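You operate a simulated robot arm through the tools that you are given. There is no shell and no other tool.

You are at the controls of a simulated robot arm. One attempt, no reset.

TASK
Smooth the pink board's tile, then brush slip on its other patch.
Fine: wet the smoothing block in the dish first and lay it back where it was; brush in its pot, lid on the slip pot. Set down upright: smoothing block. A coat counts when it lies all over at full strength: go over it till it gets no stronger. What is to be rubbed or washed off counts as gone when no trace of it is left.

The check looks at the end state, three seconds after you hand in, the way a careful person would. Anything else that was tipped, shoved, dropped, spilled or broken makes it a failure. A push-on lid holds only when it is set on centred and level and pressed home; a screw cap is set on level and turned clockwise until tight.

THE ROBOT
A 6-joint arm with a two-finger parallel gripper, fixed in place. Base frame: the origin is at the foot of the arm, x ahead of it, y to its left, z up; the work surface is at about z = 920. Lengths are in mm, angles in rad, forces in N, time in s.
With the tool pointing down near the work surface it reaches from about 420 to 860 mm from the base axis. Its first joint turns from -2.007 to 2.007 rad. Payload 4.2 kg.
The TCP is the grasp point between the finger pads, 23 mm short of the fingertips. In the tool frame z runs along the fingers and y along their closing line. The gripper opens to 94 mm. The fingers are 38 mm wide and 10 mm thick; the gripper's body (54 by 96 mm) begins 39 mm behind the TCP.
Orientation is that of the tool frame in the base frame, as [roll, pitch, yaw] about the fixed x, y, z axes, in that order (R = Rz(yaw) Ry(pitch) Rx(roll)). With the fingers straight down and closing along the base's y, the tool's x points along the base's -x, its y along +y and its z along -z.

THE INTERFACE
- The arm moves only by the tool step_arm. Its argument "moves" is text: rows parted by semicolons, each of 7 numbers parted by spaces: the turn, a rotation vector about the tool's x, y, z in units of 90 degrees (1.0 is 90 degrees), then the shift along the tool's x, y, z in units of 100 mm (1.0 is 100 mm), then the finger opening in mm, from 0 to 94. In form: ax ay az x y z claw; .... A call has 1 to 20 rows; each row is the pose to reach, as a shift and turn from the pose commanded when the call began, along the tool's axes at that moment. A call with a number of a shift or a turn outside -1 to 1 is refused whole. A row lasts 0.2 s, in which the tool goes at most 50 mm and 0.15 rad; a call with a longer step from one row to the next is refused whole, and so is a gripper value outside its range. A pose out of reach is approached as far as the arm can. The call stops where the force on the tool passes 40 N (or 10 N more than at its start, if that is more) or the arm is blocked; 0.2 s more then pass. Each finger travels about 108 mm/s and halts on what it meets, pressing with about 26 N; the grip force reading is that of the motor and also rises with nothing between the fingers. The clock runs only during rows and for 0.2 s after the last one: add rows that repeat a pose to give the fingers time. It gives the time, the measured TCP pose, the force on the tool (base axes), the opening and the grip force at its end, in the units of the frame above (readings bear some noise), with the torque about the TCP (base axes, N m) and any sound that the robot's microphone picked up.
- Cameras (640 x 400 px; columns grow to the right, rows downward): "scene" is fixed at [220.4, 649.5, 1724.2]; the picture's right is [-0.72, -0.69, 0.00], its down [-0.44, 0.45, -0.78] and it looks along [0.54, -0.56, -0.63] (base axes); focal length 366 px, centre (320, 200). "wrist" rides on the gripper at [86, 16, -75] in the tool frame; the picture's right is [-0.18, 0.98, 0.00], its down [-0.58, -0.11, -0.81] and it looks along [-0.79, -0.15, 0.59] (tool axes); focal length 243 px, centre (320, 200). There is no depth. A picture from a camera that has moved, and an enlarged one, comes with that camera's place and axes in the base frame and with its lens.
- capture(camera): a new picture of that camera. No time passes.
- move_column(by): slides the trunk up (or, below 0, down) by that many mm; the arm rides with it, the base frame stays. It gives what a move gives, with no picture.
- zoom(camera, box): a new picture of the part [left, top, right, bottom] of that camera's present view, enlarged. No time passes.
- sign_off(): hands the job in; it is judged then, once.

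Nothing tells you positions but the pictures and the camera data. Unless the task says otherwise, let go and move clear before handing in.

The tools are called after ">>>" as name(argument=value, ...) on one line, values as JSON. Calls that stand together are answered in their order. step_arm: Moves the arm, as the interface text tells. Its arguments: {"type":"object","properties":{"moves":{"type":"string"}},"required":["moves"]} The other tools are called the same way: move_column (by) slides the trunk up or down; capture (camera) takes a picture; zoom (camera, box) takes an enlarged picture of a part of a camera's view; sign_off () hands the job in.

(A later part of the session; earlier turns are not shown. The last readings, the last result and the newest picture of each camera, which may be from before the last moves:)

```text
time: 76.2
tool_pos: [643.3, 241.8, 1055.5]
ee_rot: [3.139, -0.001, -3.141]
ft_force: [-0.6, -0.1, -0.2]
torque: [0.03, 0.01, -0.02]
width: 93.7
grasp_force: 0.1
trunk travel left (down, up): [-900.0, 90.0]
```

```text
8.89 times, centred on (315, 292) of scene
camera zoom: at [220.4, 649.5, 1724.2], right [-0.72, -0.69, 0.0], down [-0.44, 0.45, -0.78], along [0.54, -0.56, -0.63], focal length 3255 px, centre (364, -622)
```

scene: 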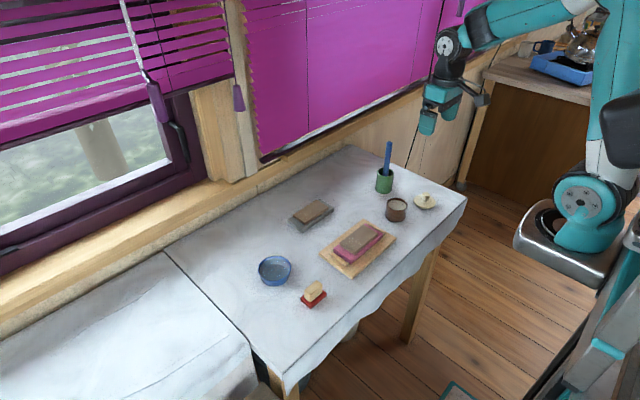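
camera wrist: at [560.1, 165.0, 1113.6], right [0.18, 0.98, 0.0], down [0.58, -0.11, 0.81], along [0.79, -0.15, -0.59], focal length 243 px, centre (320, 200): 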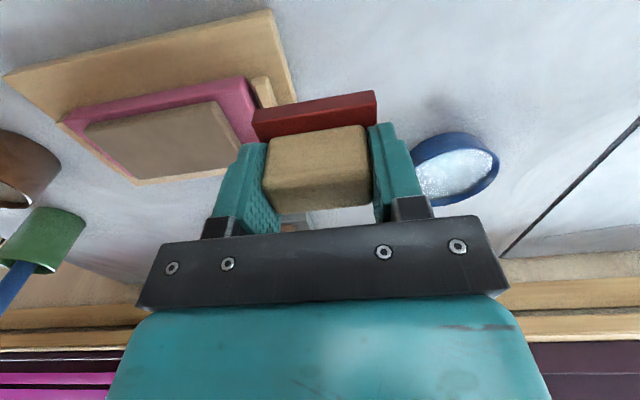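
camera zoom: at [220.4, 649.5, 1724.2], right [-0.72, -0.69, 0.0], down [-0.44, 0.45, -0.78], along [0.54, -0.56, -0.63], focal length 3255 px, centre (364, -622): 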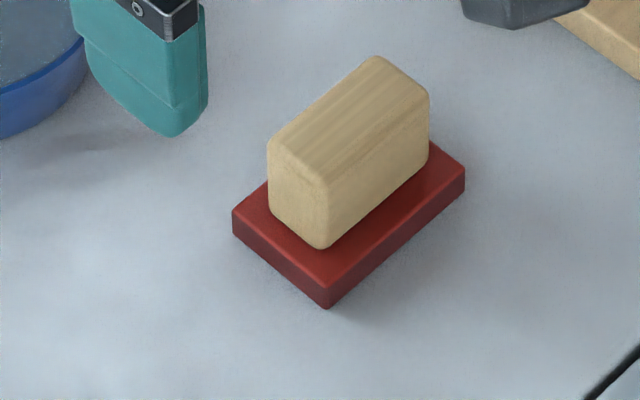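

On release the block got dragged about 18 mm in -y (the fingertips were pressing on the pad). It's upright, so I'll re-grip slightly higher and set it back on its original outline, releasing without pressing.

>>> step_arm(moves="0 0 0 0 -0.1 0.2 94; 0 0 0 0.01 -0.175 0.5 94; 0 0 0 0.01 -0.175 0.8 94; 0 0 0 0.01 -0.175 0.93 94; 0 0 0 0.01 -0.175 0.96 94; 0 0 0 0.01 -0.175 0.96 94")

>>> zoom(camera="wrist", box=[150, 60, 510, 280])

>>> zoom(camera="scene", box=[290, 270, 340, 315])

```text
time: 77.6
tool_pos: [641.5, 222.5, 958.2]
ee_rot: [3.142, -0.002, -3.141]
ft_force: [0.1, -0.4, -0.5]
torque: [-0.02, 0.01, 0.0]
width: 94.1
grasp_force: 0.0
trunk travel left (down, up): [-900.0, 90.0]
```

```text
1.78 times, centred on (330, 170) of wrist
camera zoom: at [555.8, 238.6, 1033.4], right [0.18, 0.98, 0.0], down [0.58, -0.11, 0.81], along [0.79, -0.15, -0.59], focal length 431 px, centre (302, 253)
```

zoom: 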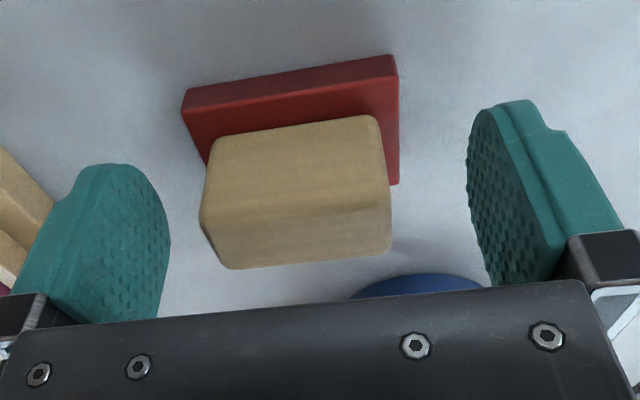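

```text
8.89 times, centred on (315, 292) of scene
camera zoom: at [220.4, 649.5, 1724.2], right [-0.72, -0.69, 0.0], down [-0.44, 0.45, -0.78], along [0.54, -0.56, -0.63], focal length 3255 px, centre (364, -622)
```

zoom: 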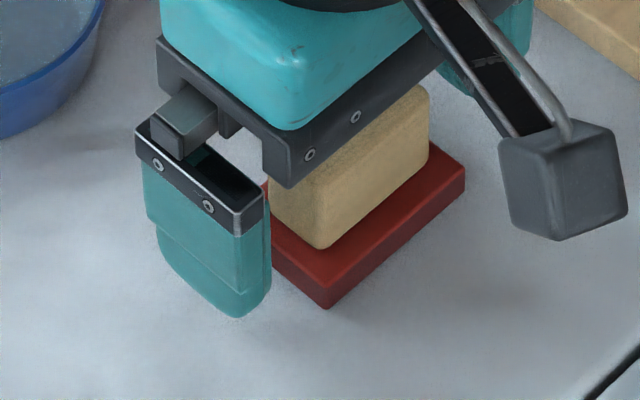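

>>> step_arm(moves="0 0 0 0 0 0 80; 0 0 0 0 0 0 60; 0 0 0 0 0 0 52; 0 0 0 0 0 0 46; 0 0 0 0 0 0 30; 0 0 0 0 0 0 10; 0 0 0 0 0 0 0; 0 0 0 0 0 0 0")

>>> step_arm(moves="0 0 0 0 0 -0.01 0; 0 0 0 0 0 -0.02 0; 0 0 0 0 0 -0.03 0; 0 0 0 0 0 -0.045 0; 0 0 0 0 0 -0.06 0; 0 0 0 0 0 -0.06 0")

>>> zoom(camera="scene", box=[290, 270, 340, 315])

```text
time: 79.4
tool_pos: [640.5, 223.6, 959.6]
ee_rot: [3.141, -0.002, 3.141]
ft_force: [0.2, -0.7, 0.6]
torque: [0.03, -0.02, 0.03]
width: 47.3
grasp_force: 25.9
trunk travel left (down, up): [-900.0, 90.0]
```

```text
time: 80.8
tool_pos: [641.6, 222.2, 963.3]
ee_rot: [3.141, -0.001, 3.142]
ft_force: [0.4, 0.3, 0.3]
torque: [-0.01, -0.01, -0.03]
width: 47.2
grasp_force: 26.3
trunk travel left (down, up): [-900.0, 90.0]
```

```text
8.89 times, centred on (315, 292) of scene
camera zoom: at [220.4, 649.5, 1724.2], right [-0.72, -0.69, 0.0], down [-0.44, 0.45, -0.78], along [0.54, -0.56, -0.63], focal length 3255 px, centre (364, -622)
```

zoom: 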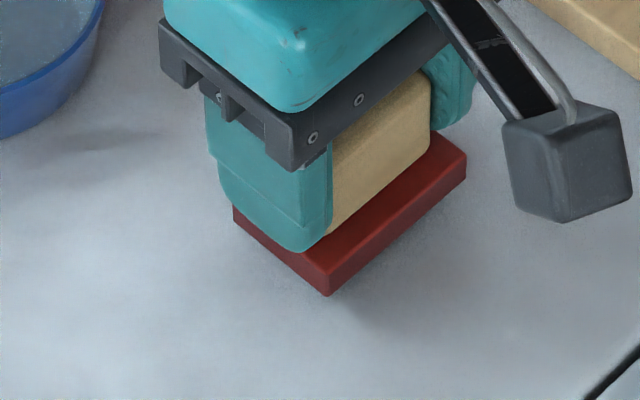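

Lifted ~5 mm. Shifting +17.8 mm in y and lowering.

>>> step_arm(moves="0 0 0 0 0.03 0 0; 0 0 0 0 0.07 0 0; 0 0 0 0 0.11 0 0; 0 0 0 0 0.15 0 0; 0 0 0 0.003 0.178 0 0; 0 0 0 0.003 0.178 0.02 0; 0 0 0 0.003 0.178 0.035 0; 0 0 0 0.003 0.178 0.045 0; 0 0 0 0.003 0.178 0.045 0")

>>> zoom(camera="scene", box=[290, 270, 340, 315])

```text
time: 82.8
tool_pos: [641.4, 240.0, 960.9]
ee_rot: [3.14, -0.003, -3.141]
ft_force: [-0.6, -0.6, -0.5]
torque: [-0.03, -0.03, 0.0]
width: 47.3
grasp_force: 26.7
trunk travel left (down, up): [-900.0, 90.0]
```

```text
8.89 times, centred on (315, 292) of scene
camera zoom: at [220.4, 649.5, 1724.2], right [-0.72, -0.69, 0.0], down [-0.44, 0.45, -0.78], along [0.54, -0.56, -0.63], focal length 3255 px, centre (364, -622)
```

zoom: 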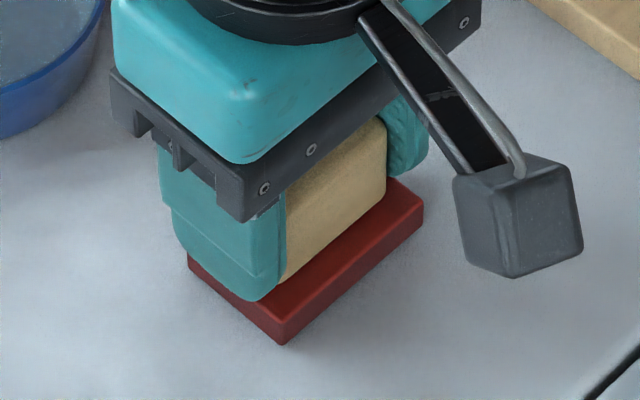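

>>> step_arm(moves="0 0 0 0 0 0.008 0; 0 0 0 0 0 0.008 0")

>>> step_arm(moves="0 0 0 0 0 0.006 0; 0 0 0 0 0 0.006 0")

```text
time: 83.4
tool_pos: [641.1, 241.1, 958.7]
ee_rot: [3.141, -0.002, -3.141]
ft_force: [0.2, 0.0, -1.4]
torque: [0.04, 0.02, 0.02]
width: 47.4
grasp_force: 25.9
trunk travel left (down, up): [-900.0, 90.0]
```

```text
time: 84.0
tool_pos: [641.3, 241.0, 958.8]
ee_rot: [3.139, -0.002, 3.14]
ft_force: [-2.0, -0.6, 5.4]
torque: [-0.06, 0.07, 0.01]
width: 47.4
grasp_force: 26.2
trunk travel left (down, up): [-900.0, 90.0]
```

Contact at 5 N. Easing off slightly and opening gently.

>>> step_arm(moves="0 0 0 0 0 -0.003 0; 0 0 0 0 0 -0.003 48; 0 0 0 0 0 -0.003 50; 0 0 0 0 0 -0.003 54; 0 0 0 0 0 -0.003 60; 0 0 0 0 0 -0.003 60")

>>> zoom(camera="scene", box=[290, 270, 340, 315])

```text
time: 85.4
tool_pos: [641.6, 240.0, 959.0]
ee_rot: [3.141, -0.003, -3.141]
ft_force: [-0.8, 0.1, -0.4]
torque: [-0.02, 0.0, 0.02]
width: 59.9
grasp_force: 0.1
trunk travel left (down, up): [-900.0, 90.0]
```

```text
8.89 times, centred on (315, 292) of scene
camera zoom: at [220.4, 649.5, 1724.2], right [-0.72, -0.69, 0.0], down [-0.44, 0.45, -0.78], along [0.54, -0.56, -0.63], focal length 3255 px, centre (364, -622)
```

zoom: 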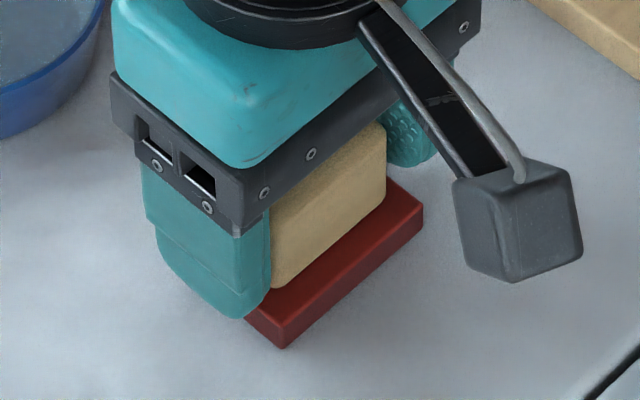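

Released without moving: the corner sits at its original pixel. Opening fully and rising.

>>> step_arm(moves="0 0 0 0 0 0 80; 0 0 0 0 0 0 94; 0 0 0 0 0 0 94; 0 0 0 0 0 -0.1 94; 0 0 0 0 0 -0.4 94; 0 0 0 0 0 -0.8 94; 0 0 0 0 0 -1 94")

>>> zoom(camera="scene", box=[290, 270, 340, 315])

```text
time: 87.0
tool_pos: [640.2, 238.6, 1057.9]
ee_rot: [-3.141, -0.002, -3.141]
ft_force: [-0.1, 0.5, -0.8]
torque: [0.02, 0.01, 0.02]
width: 94.1
grasp_force: 0.0
trunk travel left (down, up): [-900.0, 90.0]
```

```text
8.89 times, centred on (315, 292) of scene
camera zoom: at [220.4, 649.5, 1724.2], right [-0.72, -0.69, 0.0], down [-0.44, 0.45, -0.78], along [0.54, -0.56, -0.63], focal length 3255 px, centre (364, -622)
```

zoom: 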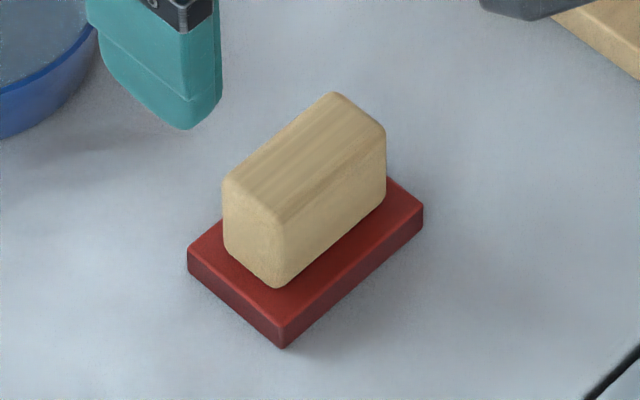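

The block is back exactly. Next, the brush: rising and traversing to the -y side.

>>> step_arm(moves="0 0 0 0 0 -0.4 94; 0 0 0 0 -0.2 -0.8 94; 0 0 0 0 -0.5 -1 94; 0 0 0 0 -0.8 -1 94; 0 0 0 0 -1 -1 94")

>>> step_arm(moves="0 0 0 0 -0.4 -0.1 94; 0 0 0 0 -0.8 -0.2 94; 0 0 0 0 -1 -0.25 94")

>>> step_arm(moves="0 0 0 0 -0.4 0 94; 0 0 0 0 -0.8 0 94; 0 0 0 0 -1 0 94")

>>> step_arm(moves="0 0 0 0 -0.4 0 94; 0 0 0 0 -0.8 0 94; 0 0 0 0 -1 0 94")

>>> step_arm(moves="0 0 0 -0.1 -0.35 0 94; 0 0 0 -0.2 -0.7 0 94; 0 0 0 -0.4 -1 0 94; 0 0 0 -0.4 -1 0 94")

>>> capture(camera="wrist")

```text
time: 88.2
tool_pos: [640.7, 139.2, 1158.9]
ee_rot: [3.141, -0.002, 3.139]
ft_force: [-0.1, 0.4, 1.0]
torque: [0.0, 0.0, -0.02]
width: 94.1
grasp_force: 0.0
trunk travel left (down, up): [-900.0, 90.0]
```

```text
time: 89.0
tool_pos: [642.5, 40.3, 1183.3]
ee_rot: [3.141, -0.003, 3.141]
ft_force: [-0.7, 0.4, 0.5]
torque: [-0.04, 0.0, -0.01]
width: 94.0
grasp_force: 0.1
trunk travel left (down, up): [-900.0, 90.0]
```

```text
time: 89.8
tool_pos: [641.6, -61.2, 1183.5]
ee_rot: [-3.14, -0.001, 3.141]
ft_force: [-0.5, -0.4, -0.5]
torque: [0.0, 0.02, -0.04]
width: 94.0
grasp_force: 0.1
trunk travel left (down, up): [-900.0, 90.0]
```

```text
time: 90.6
tool_pos: [641.3, -159.9, 1184.0]
ee_rot: [-3.141, -0.003, 3.141]
ft_force: [0.3, 0.6, 0.7]
torque: [-0.05, 0.01, 0.01]
width: 93.8
grasp_force: 0.0
trunk travel left (down, up): [-900.0, 90.0]
```

```text
time: 91.6
tool_pos: [679.3, -261.2, 1183.3]
ee_rot: [3.14, -0.002, -3.141]
ft_force: [-0.1, -0.1, 0.4]
torque: [0.0, 0.0, 0.03]
width: 93.9
grasp_force: 0.1
trunk travel left (down, up): [-900.0, 90.0]
```

```text
taken
camera wrist: at [594.5, -245.0, 1258.4], right [0.18, 0.98, 0.0], down [0.58, -0.11, 0.81], along [0.79, -0.15, -0.59], focal length 243 px, centre (320, 200)
```

wrist: 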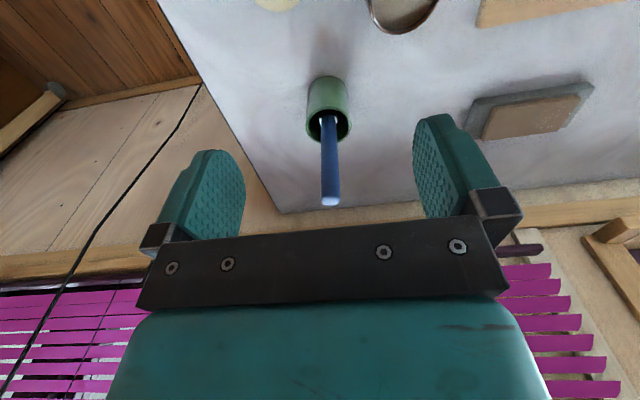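

>>> zoom(camera="wrist", box=[260, 70, 400, 220])

```text
2.67 times, centred on (330, 145) of wrist
camera zoom: at [594.5, -245.0, 1258.4], right [0.18, 0.98, 0.0], down [0.58, -0.11, 0.81], along [0.79, -0.15, -0.59], focal length 647 px, centre (293, 347)
```

zoom: 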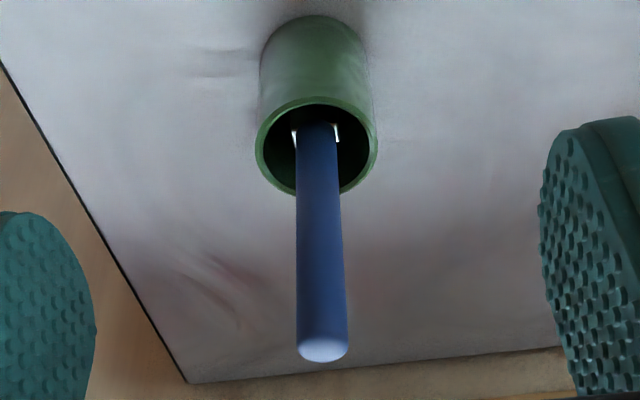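

Handle top re-measured at (788, -269, 1118), vertical over the pot centre (790, -269.5). Moving over it.

>>> step_arm(moves="0 0 0 -0.35 -0.03 0 94; 0 0 0 -0.7 -0.06 0 94; 0 0 0 -0.98 -0.08 0 94; 0 0 0 -0.98 -0.08 0 94")

>>> step_arm(moves="0 0 0 -0.1 0 0 94; 0 0 0 -0.11 0 0 94; 0 0 0 -0.11 0 0 94")

>>> capture(camera="wrist")

>>> zoom(camera="scene", box=[350, 90, 430, 200])

```text
time: 92.6
tool_pos: [777.8, -270.3, 1182.6]
ee_rot: [3.139, -0.002, -3.141]
ft_force: [1.0, 0.1, -1.2]
torque: [-0.02, 0.03, 0.03]
width: 94.0
grasp_force: 0.2
trunk travel left (down, up): [-900.0, 90.0]
```

```text
time: 93.4
tool_pos: [791.0, -268.6, 1182.7]
ee_rot: [-3.141, -0.001, 3.14]
ft_force: [-0.3, 0.3, -0.1]
torque: [0.0, -0.03, 0.0]
width: 94.1
grasp_force: 0.1
trunk travel left (down, up): [-900.0, 90.0]
```

```text
taken
camera wrist: at [704.6, -253.0, 1258.0], right [0.18, 0.98, 0.0], down [0.58, -0.11, 0.81], along [0.79, -0.15, -0.59], focal length 243 px, centre (320, 200)
```

wrist: 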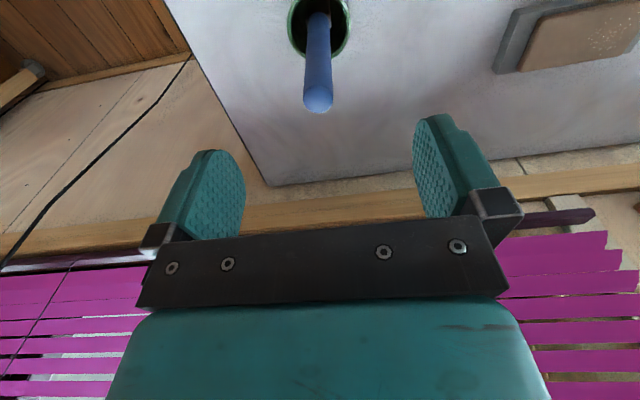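

```text
3.64 times, centred on (390, 145) of scene
camera zoom: at [220.4, 649.5, 1724.2], right [-0.72, -0.69, 0.0], down [-0.44, 0.45, -0.78], along [0.54, -0.56, -0.63], focal length 1332 px, centre (66, 400)
```

zoom: 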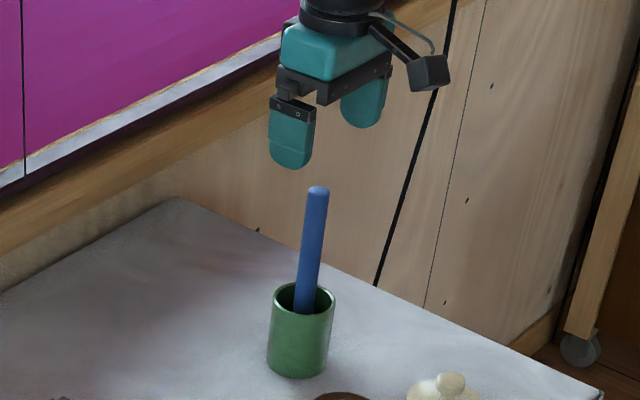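

Aligned. Descending around the handle to TCP z ≈ 1087.

>>> step_arm(moves="0 0 0 0.01 0 0.25 94; 0 0 0 0.02 0 0.5 94; 0 0 0 0.02 0 0.75 94; 0 0 0 0.02 0 0.9 94; 0 0 0 0.02 0 0.95 94; 0 0 0 0.02 0 0.95 94")

>>> capture(camera="wrist")

>>> zoom(camera="scene", box=[350, 90, 430, 200])

```text
time: 94.8
tool_pos: [789.0, -269.0, 1086.5]
ee_rot: [-3.142, -0.001, 3.14]
ft_force: [-0.8, 0.1, -0.4]
torque: [-0.03, 0.01, 0.01]
width: 94.1
grasp_force: 0.1
trunk travel left (down, up): [-900.0, 90.0]
```

```text
taken
camera wrist: at [703.1, -253.0, 1161.5], right [0.18, 0.98, 0.0], down [0.58, -0.11, 0.81], along [0.79, -0.15, -0.59], focal length 243 px, centre (320, 200)
```

wrist: 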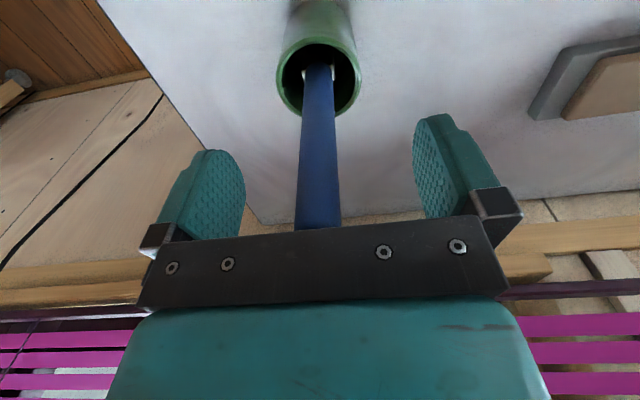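

```text
3.64 times, centred on (390, 145) of scene
camera zoom: at [220.4, 649.5, 1724.2], right [-0.72, -0.69, 0.0], down [-0.44, 0.45, -0.78], along [0.54, -0.56, -0.63], focal length 1332 px, centre (66, 400)
```

zoom: 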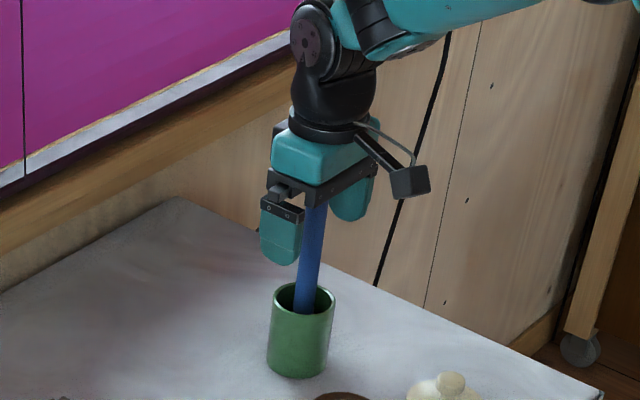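

Handle is between the fingers. Closing.

>>> step_arm(moves="0 0 0 0 0 0 70; 0 0 0 0 0 0 45; 0 0 0 0 0 0 30; 0 0 0 0 0 0 22; 0 0 0 0 0 0 14; 0 0 0 0 0 0 5; 0 0 0 0 0 0 0; 0 0 0 0 0 0 0")

>>> capture(camera="wrist")

>>> zoom(camera="scene", box=[350, 90, 430, 200])

```text
time: 96.6
tool_pos: [788.3, -267.5, 1086.4]
ee_rot: [3.139, -0.002, -3.14]
ft_force: [0.3, -0.8, -0.8]
torque: [-0.01, 0.04, 0.05]
width: 16.6
grasp_force: 26.3
trunk travel left (down, up): [-900.0, 90.0]
```

```text
taken
camera wrist: at [703.0, -253.0, 1161.6], right [0.18, 0.98, 0.0], down [0.58, -0.11, 0.81], along [0.79, -0.15, -0.59], focal length 243 px, centre (320, 200)
```

wrist: 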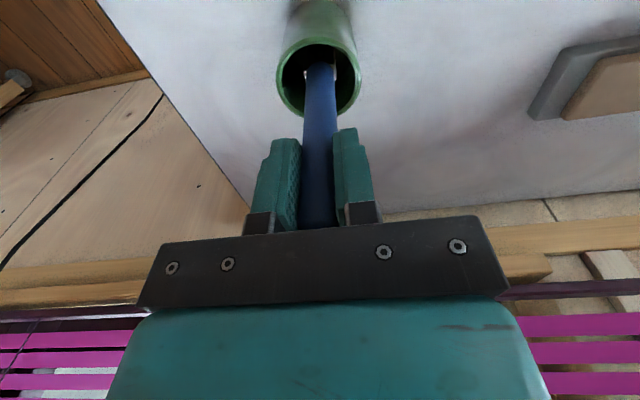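

```text
3.64 times, centred on (390, 145) of scene
camera zoom: at [220.4, 649.5, 1724.2], right [-0.72, -0.69, 0.0], down [-0.44, 0.45, -0.78], along [0.54, -0.56, -0.63], focal length 1332 px, centre (66, 400)
```

zoom: 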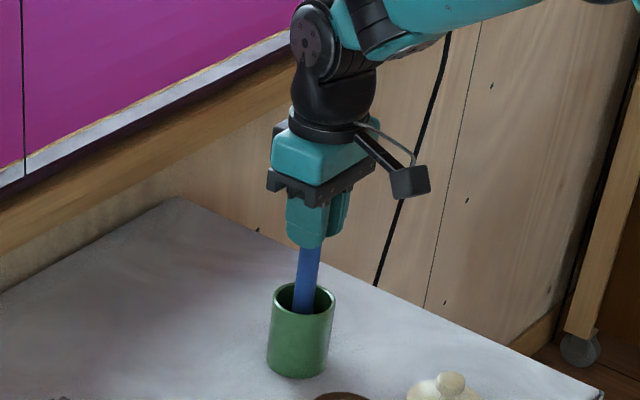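

Handle gripped (16.6 mm). Lifting slowly straight up.

>>> step_arm(moves="0 0 0 0 0 -0.01 0; 0 0 0 0 0 -0.03 0; 0 0 0 0 0 -0.06 0; 0 0 0 0 0 -0.1 0; 0 0 0 0 0 -0.15 0; 0 0 0 0 0 -0.21 0; 0 0 0 0 0 -0.28 0; 0 0 0 0 0 -0.35 0; 0 0 0 0 0 -0.42 0; 0 0 0 0 0 -0.5 0; 0 0 0 0 0 -0.58 0; 0 0 0 0 0 -0.66 0; 0 0 0 0 0 -0.74 0; 0 0 0 0 0 -0.82 0; 0 0 0 0 0 -0.9 0; 0 0 0 0 0 -0.96 0; 0 0 0 0 0 -1 0; 0 0 0 0 0 -1 0")

>>> capture(camera="wrist")

>>> zoom(camera="scene", box=[350, 90, 430, 200])

```text
time: 100.4
tool_pos: [789.2, -269.6, 1188.6]
ee_rot: [-3.141, -0.003, 3.142]
ft_force: [-0.1, 0.7, -0.7]
torque: [-0.01, 0.01, 0.02]
width: 16.7
grasp_force: 26.6
trunk travel left (down, up): [-900.0, 90.0]
```

```text
taken
camera wrist: at [703.3, -253.1, 1263.3], right [0.18, 0.98, 0.0], down [0.58, -0.11, 0.81], along [0.79, -0.15, -0.59], focal length 243 px, centre (320, 200)
```

wrist: 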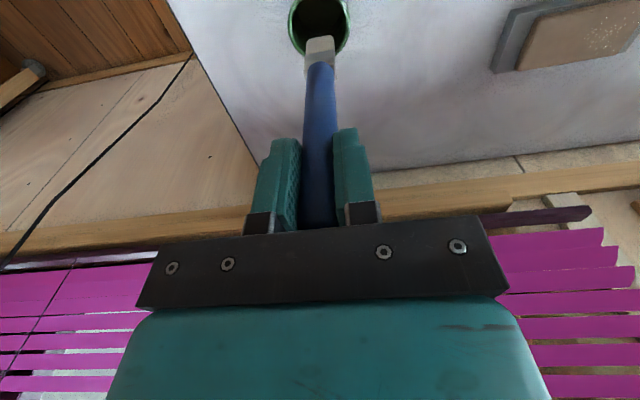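

```text
3.64 times, centred on (390, 145) of scene
camera zoom: at [220.4, 649.5, 1724.2], right [-0.72, -0.69, 0.0], down [-0.44, 0.45, -0.78], along [0.54, -0.56, -0.63], focal length 1332 px, centre (66, 400)
```

zoom: 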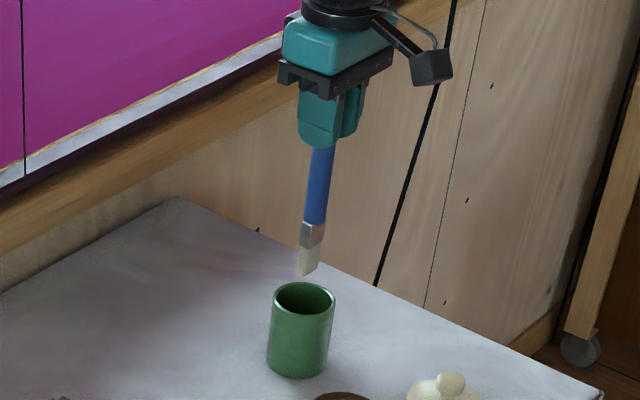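

Brush is held upright, bristle tip ≈165 mm below the TCP. Moving to above the slip pot.

>>> step_arm(moves="0 0 0 0.05 0.04 0 0; 0 0 0 0.15 0.12 0 0; 0 0 0 0.27 0.22 0 0; 0 0 0 0.4 0.32 0 0; 0 0 0 0.53 0.42 0 0; 0 0 0 0.66 0.53 0 0; 0 0 0 0.79 0.63 0 0; 0 0 0 0.9 0.72 0 0; 0 0 0 0.97 0.78 0 0; 0 0 0 1 0.8 0 0; 0 0 0 1 0.8 0 0")

>>> step_arm(moves="0 0 0 0.05 0.04 0 0; 0 0 0 0.11 0.09 0 0; 0 0 0 0.14 0.115 0 0; 0 0 0 0.14 0.115 0 0")

>>> capture(camera="wrist")

>>> zoom(camera="scene", box=[360, 130, 440, 230])

```text
time: 102.8
tool_pos: [689.5, -188.3, 1188.4]
ee_rot: [-3.141, -0.003, 3.142]
ft_force: [0.2, -0.2, 0.3]
torque: [0.0, 0.04, -0.01]
width: 16.8
grasp_force: 26.0
trunk travel left (down, up): [-900.0, 90.0]
```

```text
time: 103.8
tool_pos: [676.5, -177.2, 1189.7]
ee_rot: [-3.14, -0.001, 3.141]
ft_force: [0.1, 0.3, -0.5]
torque: [-0.01, 0.01, -0.01]
width: 16.8
grasp_force: 25.9
trunk travel left (down, up): [-900.0, 90.0]
```

```text
taken
camera wrist: at [589.5, -160.7, 1263.5], right [0.18, 0.98, 0.0], down [0.58, -0.11, 0.81], along [0.79, -0.15, -0.59], focal length 243 px, centre (320, 200)
```

wrist: 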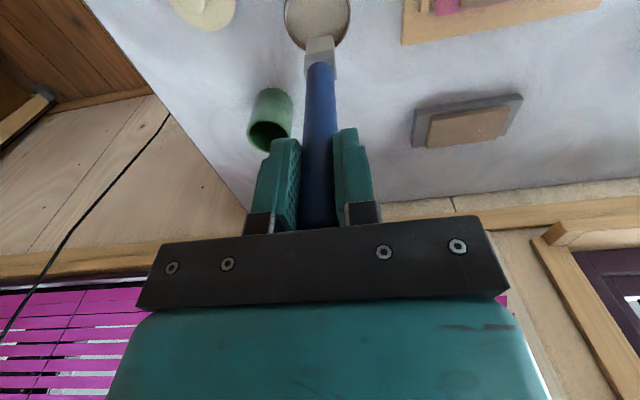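

```text
4.00 times, centred on (400, 180) of scene
camera zoom: at [220.4, 649.5, 1724.2], right [-0.72, -0.69, 0.0], down [-0.44, 0.45, -0.78], along [0.54, -0.56, -0.63], focal length 1465 px, centre (0, 280)
```

zoom: 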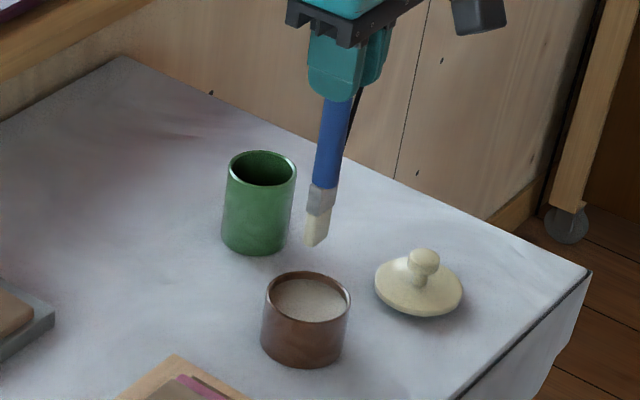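

Centred over the slip pot. Lowering the bristles into the slip.

>>> step_arm(moves="0 0 0 0 0 0.06 0; 0 0 0 0 0 0.16 0; 0 0 0 0 0 0.28 0; 0 0 0 0 0 0.4 0; 0 0 0 0 0 0.5 0; 0 0 0 0 0 0.57 0; 0 0 0 0 0 0.6 0; 0 0 0 0 0 0.6 0")

>>> zoom(camera="scene", box=[375, 170, 425, 230])

>>> zoom(camera="wrist", box=[270, 0, 370, 100])

```text
time: 105.6
tool_pos: [675.4, -175.5, 1128.0]
ee_rot: [3.14, -0.002, -3.141]
ft_force: [0.4, -0.3, 0.5]
torque: [0.02, -0.01, -0.01]
width: 16.7
grasp_force: 26.0
trunk travel left (down, up): [-900.0, 90.0]
```

```text
6.67 times, centred on (400, 200) of scene
camera zoom: at [220.4, 649.5, 1724.2], right [-0.72, -0.69, 0.0], down [-0.44, 0.45, -0.78], along [0.54, -0.56, -0.63], focal length 2441 px, centre (-213, 200)
```

zoom: 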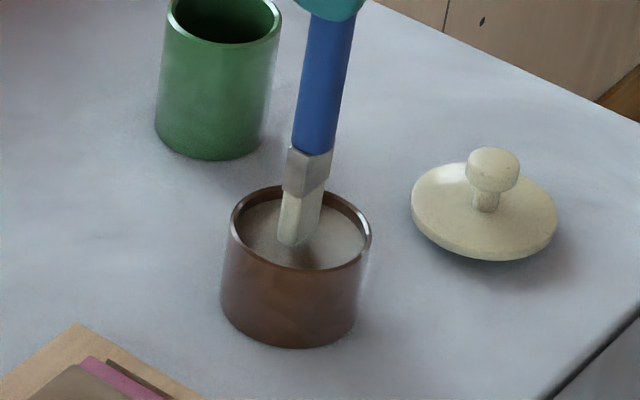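

```text
4.00 times, centred on (320, 50) of wrist
camera zoom: at [588.3, -160.6, 1203.3], right [0.18, 0.98, 0.0], down [0.58, -0.11, 0.81], along [0.79, -0.15, -0.59], focal length 970 px, centre (320, 800)
```

zoom: 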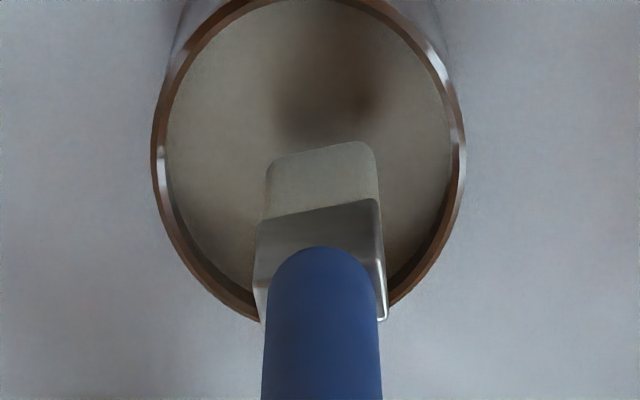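

Tip is just at the slip surface. Dipping another 14 mm, dwelling briefly.

>>> step_arm(moves="0 0 0 0 0 0.03 0; 0 0 0 0 0 0.06 0; 0 0 0 0 0 0.09 0; 0 0 0 0 0 0.12 0; 0 0 0 0 0 0.14 0; 0 0 0 0 0 0.14 0; 0 0 0 0 0 0.14 0; 0 0 0 0 0 0.14 0")

>>> zoom(camera="scene", box=[375, 170, 425, 230])

```text
time: 107.4
tool_pos: [674.2, -176.3, 1115.2]
ee_rot: [3.142, -0.001, -3.141]
ft_force: [2.1, -0.3, 18.3]
torque: [-0.14, -0.34, -0.01]
width: 16.7
grasp_force: 25.8
trunk travel left (down, up): [-900.0, 90.0]
```

```text
6.67 times, centred on (400, 200) of scene
camera zoom: at [220.4, 649.5, 1724.2], right [-0.72, -0.69, 0.0], down [-0.44, 0.45, -0.78], along [0.54, -0.56, -0.63], focal length 2441 px, centre (-213, 200)
```

zoom: 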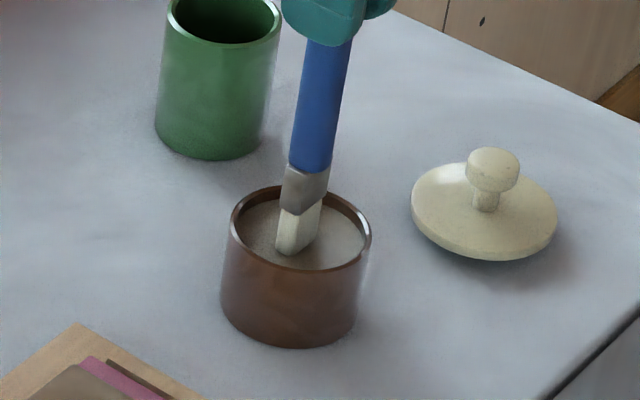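

It bottomed out (18 N), so it's deep enough. Raising slowly and checking how the brush sits in the grip.

>>> step_arm(moves="0 0 0 0 0 -0.03 0; 0 0 0 0 0 -0.07 0; 0 0 0 0 0 -0.12 0; 0 0 0 0 0 -0.18 0; 0 0 0 0 0 -0.26 0; 0 0 0 0 0 -0.36 0; 0 0 0 0 0 -0.46 0; 0 0 0 0 0 -0.56 0; 0 0 0 0 0 -0.62 0; 0 0 0 0 0 -0.62 0")

>>> zoom(camera="scene", box=[365, 130, 435, 230])

>>> capture(camera="wrist")

>>> zoom(camera="wrist", box=[270, 0, 370, 100])

```text
time: 109.6
tool_pos: [676.2, -176.6, 1176.1]
ee_rot: [3.141, -0.002, 3.14]
ft_force: [-0.7, 0.2, -0.2]
torque: [0.06, 0.03, 0.02]
width: 16.8
grasp_force: 26.3
trunk travel left (down, up): [-900.0, 90.0]
```

```text
4.00 times, centred on (400, 180) of scene
camera zoom: at [220.4, 649.5, 1724.2], right [-0.72, -0.69, 0.0], down [-0.44, 0.45, -0.78], along [0.54, -0.56, -0.63], focal length 1465 px, centre (0, 280)
```

zoom: 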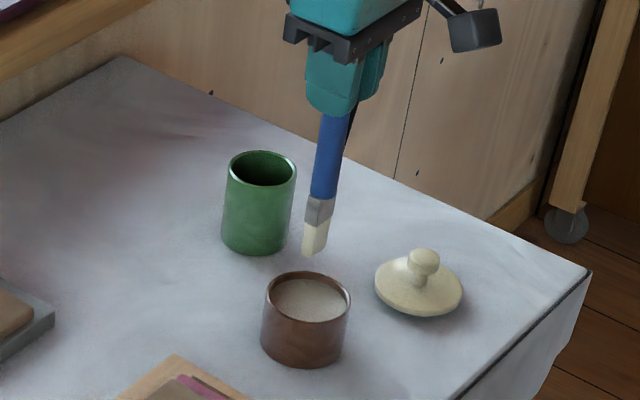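

```text
taken
camera wrist: at [589.7, -160.8, 1251.0], right [0.18, 0.98, 0.0], down [0.58, -0.11, 0.81], along [0.79, -0.15, -0.59], focal length 243 px, centre (320, 200)
```

wrist: 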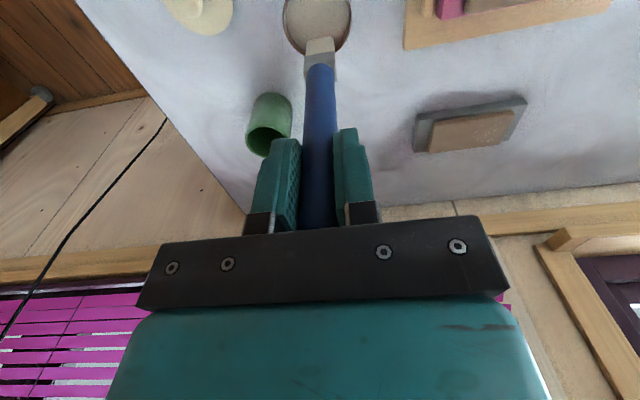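

```text
4.00 times, centred on (320, 50) of wrist
camera zoom: at [589.7, -160.8, 1251.0], right [0.18, 0.98, 0.0], down [0.58, -0.11, 0.81], along [0.79, -0.15, -0.59], focal length 970 px, centre (320, 800)
```

zoom: 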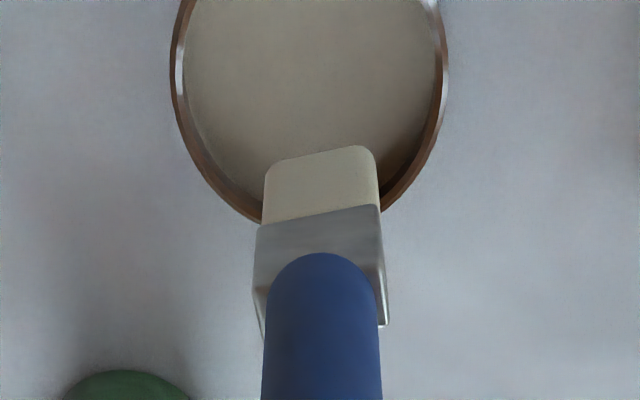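

Bristles look coated and the brush is still vertical; the tip is now ≈161 mm below the TCP. Moving over the tile's -y half.

>>> step_arm(moves="0 0 0 0 0.05 0 0; 0 0 0 0 0.15 0 0; 0 0 0 0 0.28 0 0; 0 0 0 0 0.42 0 0; 0 0 0 0 0.56 0 0; 0 0 0 0 0.7 0 0; 0 0 0 0 0.84 0 0; 0 0 0 0 0.95 0 0; 0 0 0 0 1 0 0")

>>> step_arm(moves="0 0 0 0.02 0.05 0 0; 0 0 0 0.04 0.15 0 0; 0 0 0 0.07 0.28 0 0; 0 0 0 0.07 0.42 0 0; 0 0 0 0.07 0.54 0 0; 0 0 0 0.07 0.62 0.05 0; 0 0 0 0.07 0.67 0.12 0; 0 0 0 0.07 0.67 0.2 0; 0 0 0 0.07 0.67 0.28 0; 0 0 0 0.07 0.67 0.34 0; 0 0 0 0.07 0.67 0.38 0; 0 0 0 0.07 0.67 0.38 0")

>>> zoom(camera="scene", box=[325, 185, 405, 275])

>>> zoom(camera="wrist", box=[220, 0, 420, 110])

```text
time: 111.6
tool_pos: [675.7, -76.1, 1177.2]
ee_rot: [-3.14, -0.002, -3.141]
ft_force: [-0.2, 0.6, -0.6]
torque: [0.01, -0.01, 0.01]
width: 16.8
grasp_force: 26.0
trunk travel left (down, up): [-900.0, 90.0]
```

```text
time: 114.2
tool_pos: [666.9, -10.1, 1138.9]
ee_rot: [-3.14, -0.001, -3.141]
ft_force: [1.4, 0.4, -1.0]
torque: [0.0, -0.02, -0.01]
width: 16.7
grasp_force: 26.1
trunk travel left (down, up): [-900.0, 90.0]
```

```text
4.44 times, centred on (365, 230) of scene
camera zoom: at [220.4, 649.5, 1724.2], right [-0.72, -0.69, 0.0], down [-0.44, 0.45, -0.78], along [0.54, -0.56, -0.63], focal length 1628 px, centre (120, 67)
```

zoom: 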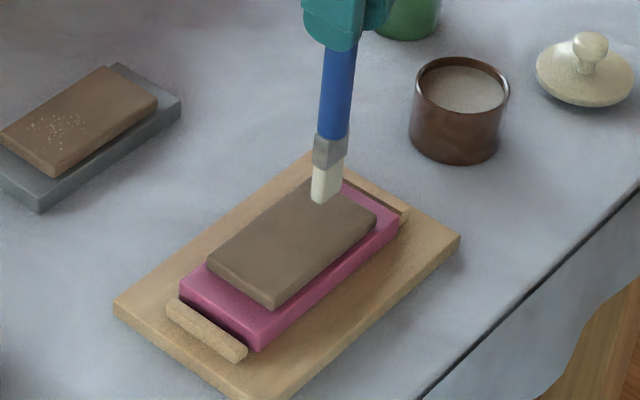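

```text
3.20 times, centred on (320, 55) of wrist
camera zoom: at [581.7, 5.9, 1213.7], right [0.18, 0.98, 0.0], down [0.58, -0.11, 0.81], along [0.79, -0.15, -0.59], focal length 776 px, centre (320, 664)
```

zoom: 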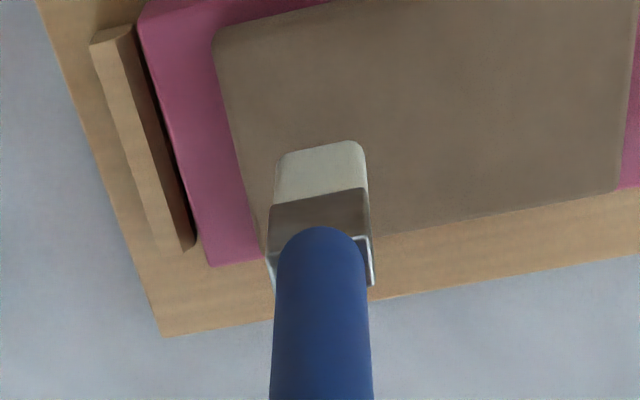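

Brush tip is over the -y half at (667, -10). Lowering to find contact.

>>> step_arm(moves="0 0 0 0 0 0.04 0; 0 0 0 0 0 0.08 0; 0 0 0 0 0 0.11 0; 0 0 0 0 0 0.11 0")

>>> step_arm(moves="0 0 0 0 0 0.01 0; 0 0 0 0 0 0.01 0")

>>> step_arm(moves="0 0 0 0 0 0.01 0; 0 0 0 0 0 0.01 0")

>>> zoom(camera="scene", box=[340, 195, 400, 255])

```text
time: 115.2
tool_pos: [668.6, -10.1, 1126.4]
ee_rot: [3.141, -0.001, -3.14]
ft_force: [0.8, -0.1, 0.1]
torque: [0.0, 0.0, 0.02]
width: 16.7
grasp_force: 26.4
trunk travel left (down, up): [-900.0, 90.0]
```

```text
time: 115.8
tool_pos: [667.9, -10.0, 1126.1]
ee_rot: [-3.14, 0.0, -3.141]
ft_force: [0.7, -0.5, 0.4]
torque: [-0.02, -0.01, 0.0]
width: 16.6
grasp_force: 26.0
trunk travel left (down, up): [-900.0, 90.0]
```

```text
time: 116.4
tool_pos: [666.7, -9.3, 1125.9]
ee_rot: [-3.139, -0.003, -3.142]
ft_force: [0.5, 1.5, -0.4]
torque: [0.01, -0.01, 0.04]
width: 16.6
grasp_force: 25.6
trunk travel left (down, up): [-900.0, 90.0]
```

```text
6.67 times, centred on (370, 225) of scene
camera zoom: at [220.4, 649.5, 1724.2], right [-0.72, -0.69, 0.0], down [-0.44, 0.45, -0.78], along [0.54, -0.56, -0.63], focal length 2441 px, centre (-13, 33)
```

zoom: 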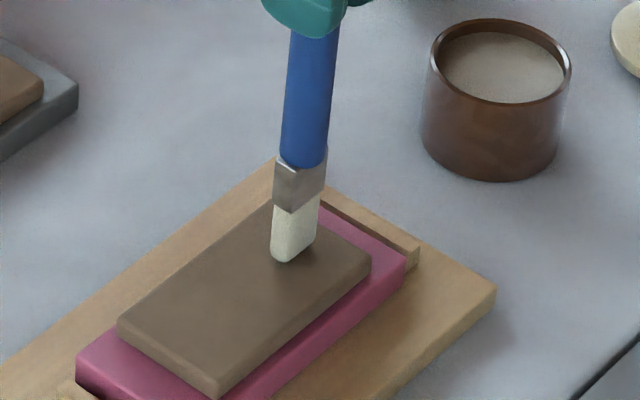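

>>> step_arm(moves="0 0 0 0 0 0.01 0; 0 0 0 0 0 0.01 0")

>>> step_arm(moves="0 0 0 0 0 0.01 0; 0 0 0 0 0 0.01 0")

>>> step_arm(moves="0 0 0 0 0 0.01 0; 0 0 0 0 0 0.01 0")

>>> zoom(camera="scene", box=[340, 195, 400, 255])

```text
time: 117.0
tool_pos: [668.0, -10.0, 1125.5]
ee_rot: [3.141, -0.001, -3.14]
ft_force: [0.2, 0.4, -0.3]
torque: [-0.03, 0.0, 0.03]
width: 16.6
grasp_force: 26.4
trunk travel left (down, up): [-900.0, 90.0]
```

```text
time: 117.6
tool_pos: [667.5, -10.0, 1124.1]
ee_rot: [3.141, -0.001, 3.139]
ft_force: [0.0, -0.2, -0.9]
torque: [-0.02, 0.03, 0.02]
width: 16.5
grasp_force: 26.5
trunk travel left (down, up): [-900.0, 90.0]
```

```text
time: 118.2
tool_pos: [667.4, -9.8, 1123.0]
ee_rot: [3.141, -0.002, -3.142]
ft_force: [-0.6, -0.6, 1.1]
torque: [-0.04, 0.05, 0.01]
width: 16.5
grasp_force: 25.9
trunk travel left (down, up): [-900.0, 90.0]
```

```text
6.67 times, centred on (370, 225) of scene
camera zoom: at [220.4, 649.5, 1724.2], right [-0.72, -0.69, 0.0], down [-0.44, 0.45, -0.78], along [0.54, -0.56, -0.63], focal length 2441 px, centre (-13, 33)
```

zoom: 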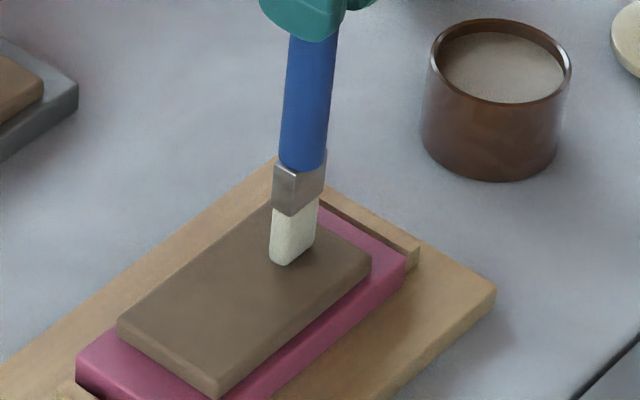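

>>> step_arm(moves="0 0 0 0 0 0.006 0; 0 0 0 0 0 0.006 0")

>>> step_arm(moves="0 0 0 0 0.02 0 0; 0 0 0 0 0.05 0 0; 0 0 0 0 0.09 0 0; 0 0 0 0 0.12 0 0; 0 0 0 0 0.12 0 0")

>>> zoom(camera="scene", box=[340, 195, 400, 255])

>>> zoom(camera="wrist", box=[220, 0, 420, 110])

```text
time: 118.8
tool_pos: [667.1, -9.3, 1122.5]
ee_rot: [-3.141, 0.0, -3.142]
ft_force: [-1.8, 0.7, 12.3]
torque: [0.05, 0.29, 0.01]
width: 16.8
grasp_force: 25.9
trunk travel left (down, up): [-900.0, 90.0]
```

```text
time: 120.0
tool_pos: [667.4, 3.8, 1122.3]
ee_rot: [-3.141, -0.002, 3.141]
ft_force: [-0.2, -4.6, 10.7]
torque: [-0.6, -0.06, -0.01]
width: 17.0
grasp_force: 26.5
trunk travel left (down, up): [-900.0, 90.0]
```

```text
6.67 times, centred on (370, 225) of scene
camera zoom: at [220.4, 649.5, 1724.2], right [-0.72, -0.69, 0.0], down [-0.44, 0.45, -0.78], along [0.54, -0.56, -0.63], focal length 2441 px, centre (-13, 33)
```

zoom: 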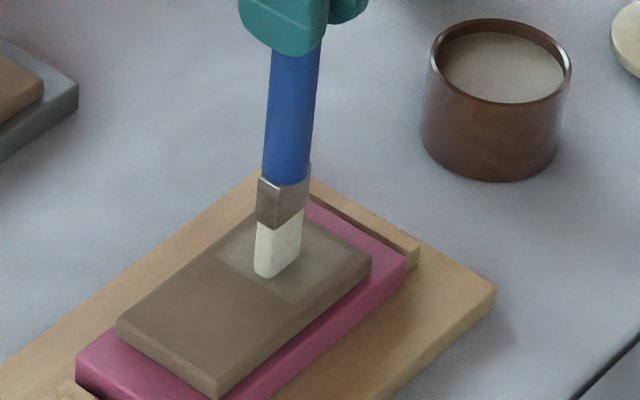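

```text
3.20 times, centred on (320, 55) of wrist
camera zoom: at [581.8, 18.7, 1197.6], right [0.18, 0.98, 0.0], down [0.58, -0.11, 0.81], along [0.79, -0.15, -0.59], focal length 776 px, centre (320, 664)
```

zoom: 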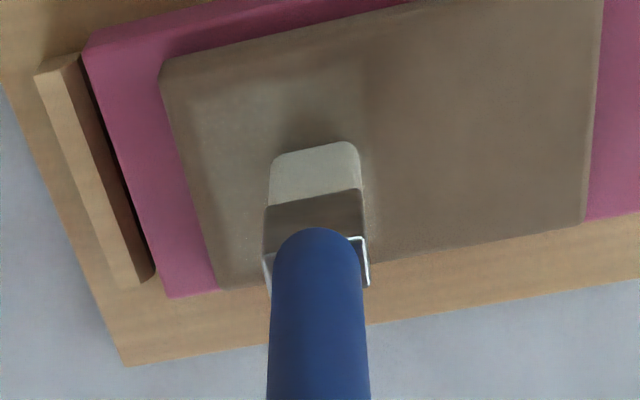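

A lighter coat is appearing on that patch. Reducing pressure a little and brushing back and forth along y, lane by lane toward the near edge.

>>> step_arm(moves="0 0 0 0 -0.06 -0.004 0; 0 0 0 0 -0.13 -0.004 0; 0 0 0 0 -0.2 -0.004 0; 0 0 0 0 -0.22 -0.004 0; 0 0 0 0 -0.15 -0.004 0; 0 0 0 0 -0.08 -0.004 0; 0 0 0 0 0 -0.004 0; 0 0 0 0 0.05 -0.004 0; 0 0 0 0.07 0.05 -0.03 0; 0 0 0 0.07 0.05 -0.004 0; 0 0 0 0.07 -0.02 -0.004 0; 0 0 0 0.07 -0.09 -0.004 0; 0 0 0 0.07 -0.16 -0.004 0; 0 0 0 0.07 -0.22 -0.004 0; 0 0 0 0.07 -0.15 -0.004 0; 0 0 0 0.07 -0.08 -0.004 0; 0 0 0 0.07 0 -0.004 0; 0 0 0 0.07 0.05 -0.004 0")

>>> zoom(camera="scene", box=[340, 195, 400, 255])

>>> zoom(camera="wrist", box=[220, 0, 420, 110])

```text
time: 123.8
tool_pos: [659.8, 7.3, 1122.6]
ee_rot: [-3.14, -0.002, 3.141]
ft_force: [-0.3, -0.6, 0.5]
torque: [-0.11, 0.02, 0.02]
width: 16.6
grasp_force: 26.1
trunk travel left (down, up): [-900.0, 90.0]
```

```text
6.67 times, centred on (370, 225) of scene
camera zoom: at [220.4, 649.5, 1724.2], right [-0.72, -0.69, 0.0], down [-0.44, 0.45, -0.78], along [0.54, -0.56, -0.63], focal length 2441 px, centre (-13, 33)
```

zoom: 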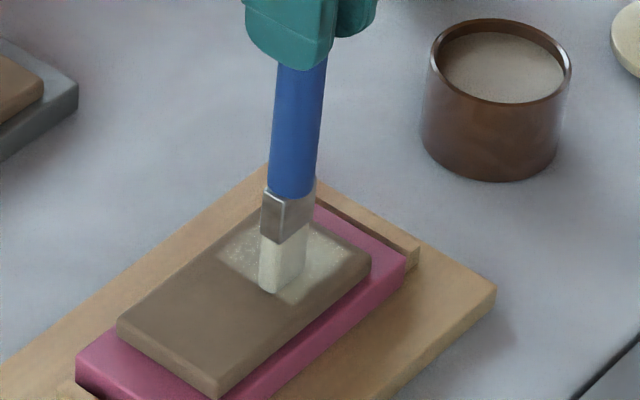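

```text
3.20 times, centred on (320, 55) of wrist
camera zoom: at [574.7, 23.4, 1197.5], right [0.18, 0.98, 0.0], down [0.58, -0.11, 0.8], along [0.79, -0.15, -0.59], focal length 776 px, centre (320, 664)
```

zoom: 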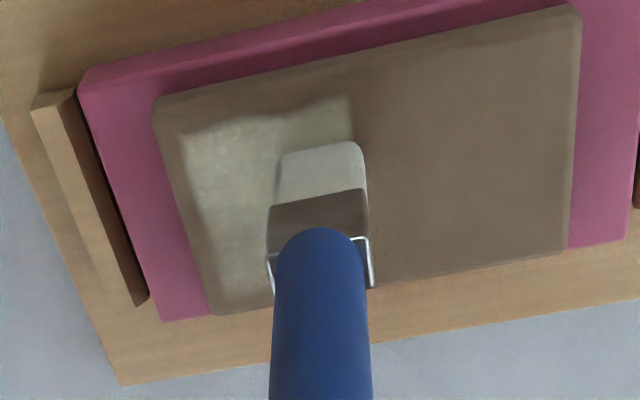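

Coat is building nicely. Continuing the lanes toward the near edge, extending slightly in +y to cover the patch up to mid-tile.

>>> step_arm(moves="0 0 0 0 0.03 0.002 0; 0 0 0 0.07 0.04 -0.02 0; 0 0 0 0.07 0.04 0.003 0; 0 0 0 0.07 -0.03 0.003 0; 0 0 0 0.07 -0.1 0.003 0; 0 0 0 0.07 -0.17 0.003 0; 0 0 0 0.07 -0.24 0.003 0; 0 0 0 0.07 -0.28 0.003 0; 0 0 0 0.07 -0.2 0.003 0; 0 0 0 0.07 -0.12 0.003 0; 0 0 0 0.07 -0.04 0.003 0; 0 0 0 0.07 0.04 0.003 0; 0 0 0 0.13 0.04 -0.02 0; 0 0 0 0.13 0.04 0.003 0; 0 0 0 0.13 -0.04 0.003 0; 0 0 0 0.13 -0.12 0.003 0; 0 0 0 0.13 -0.2 0.003 0; 0 0 0 0.13 -0.28 0.003 0; 0 0 0 0.13 -0.2 0.003 0; 0 0 0 0.13 -0.12 0.003 0")

>>> step_arm(moves="0 0 0 0 0.08 0 0; 0 0 0 0 0.15 0 0; 0 0 0 0 0.15 -0.03 0; 0 0 0 0 0.15 -0.03 0")

>>> zoom(camera="scene", box=[340, 195, 400, 255])

>>> zoom(camera="wrist", box=[220, 0, 420, 110])

```text
time: 128.0
tool_pos: [647.5, -3.8, 1123.0]
ee_rot: [-3.141, -0.003, 3.141]
ft_force: [-0.1, -1.3, 4.8]
torque: [-0.2, 0.03, 0.05]
width: 16.7
grasp_force: 25.8
trunk travel left (down, up): [-900.0, 90.0]
```

```text
time: 129.0
tool_pos: [647.8, 11.8, 1125.5]
ee_rot: [-3.141, -0.001, 3.141]
ft_force: [-0.1, 0.3, -0.4]
torque: [0.0, -0.01, 0.0]
width: 16.8
grasp_force: 26.3
trunk travel left (down, up): [-900.0, 90.0]
```

```text
6.67 times, centred on (370, 225) of scene
camera zoom: at [220.4, 649.5, 1724.2], right [-0.72, -0.69, 0.0], down [-0.44, 0.45, -0.78], along [0.54, -0.56, -0.63], focal length 2441 px, centre (-13, 33)
```

zoom: 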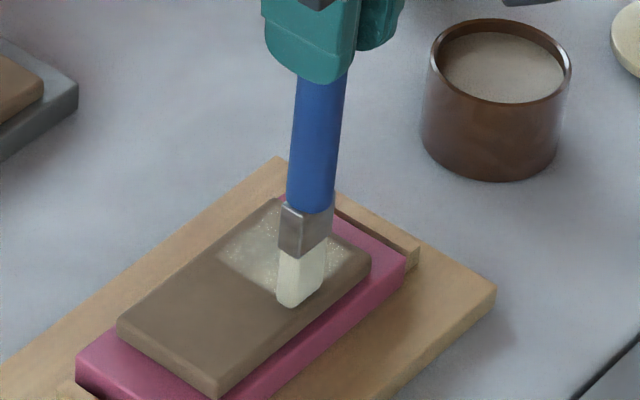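

```text
3.20 times, centred on (320, 55) of wrist
camera zoom: at [561.8, 26.9, 1199.9], right [0.18, 0.98, 0.0], down [0.58, -0.11, 0.81], along [0.79, -0.15, -0.59], focal length 776 px, centre (320, 664)
```

zoom: 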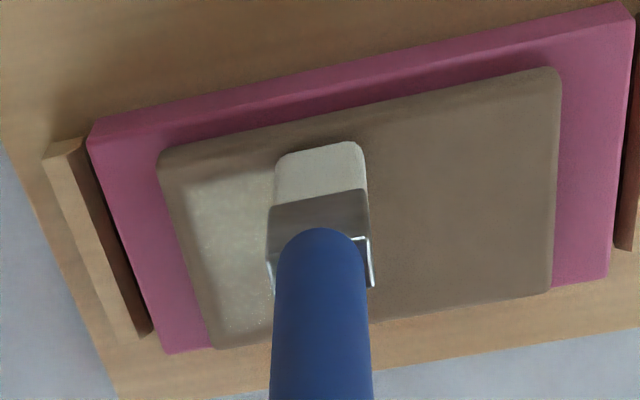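

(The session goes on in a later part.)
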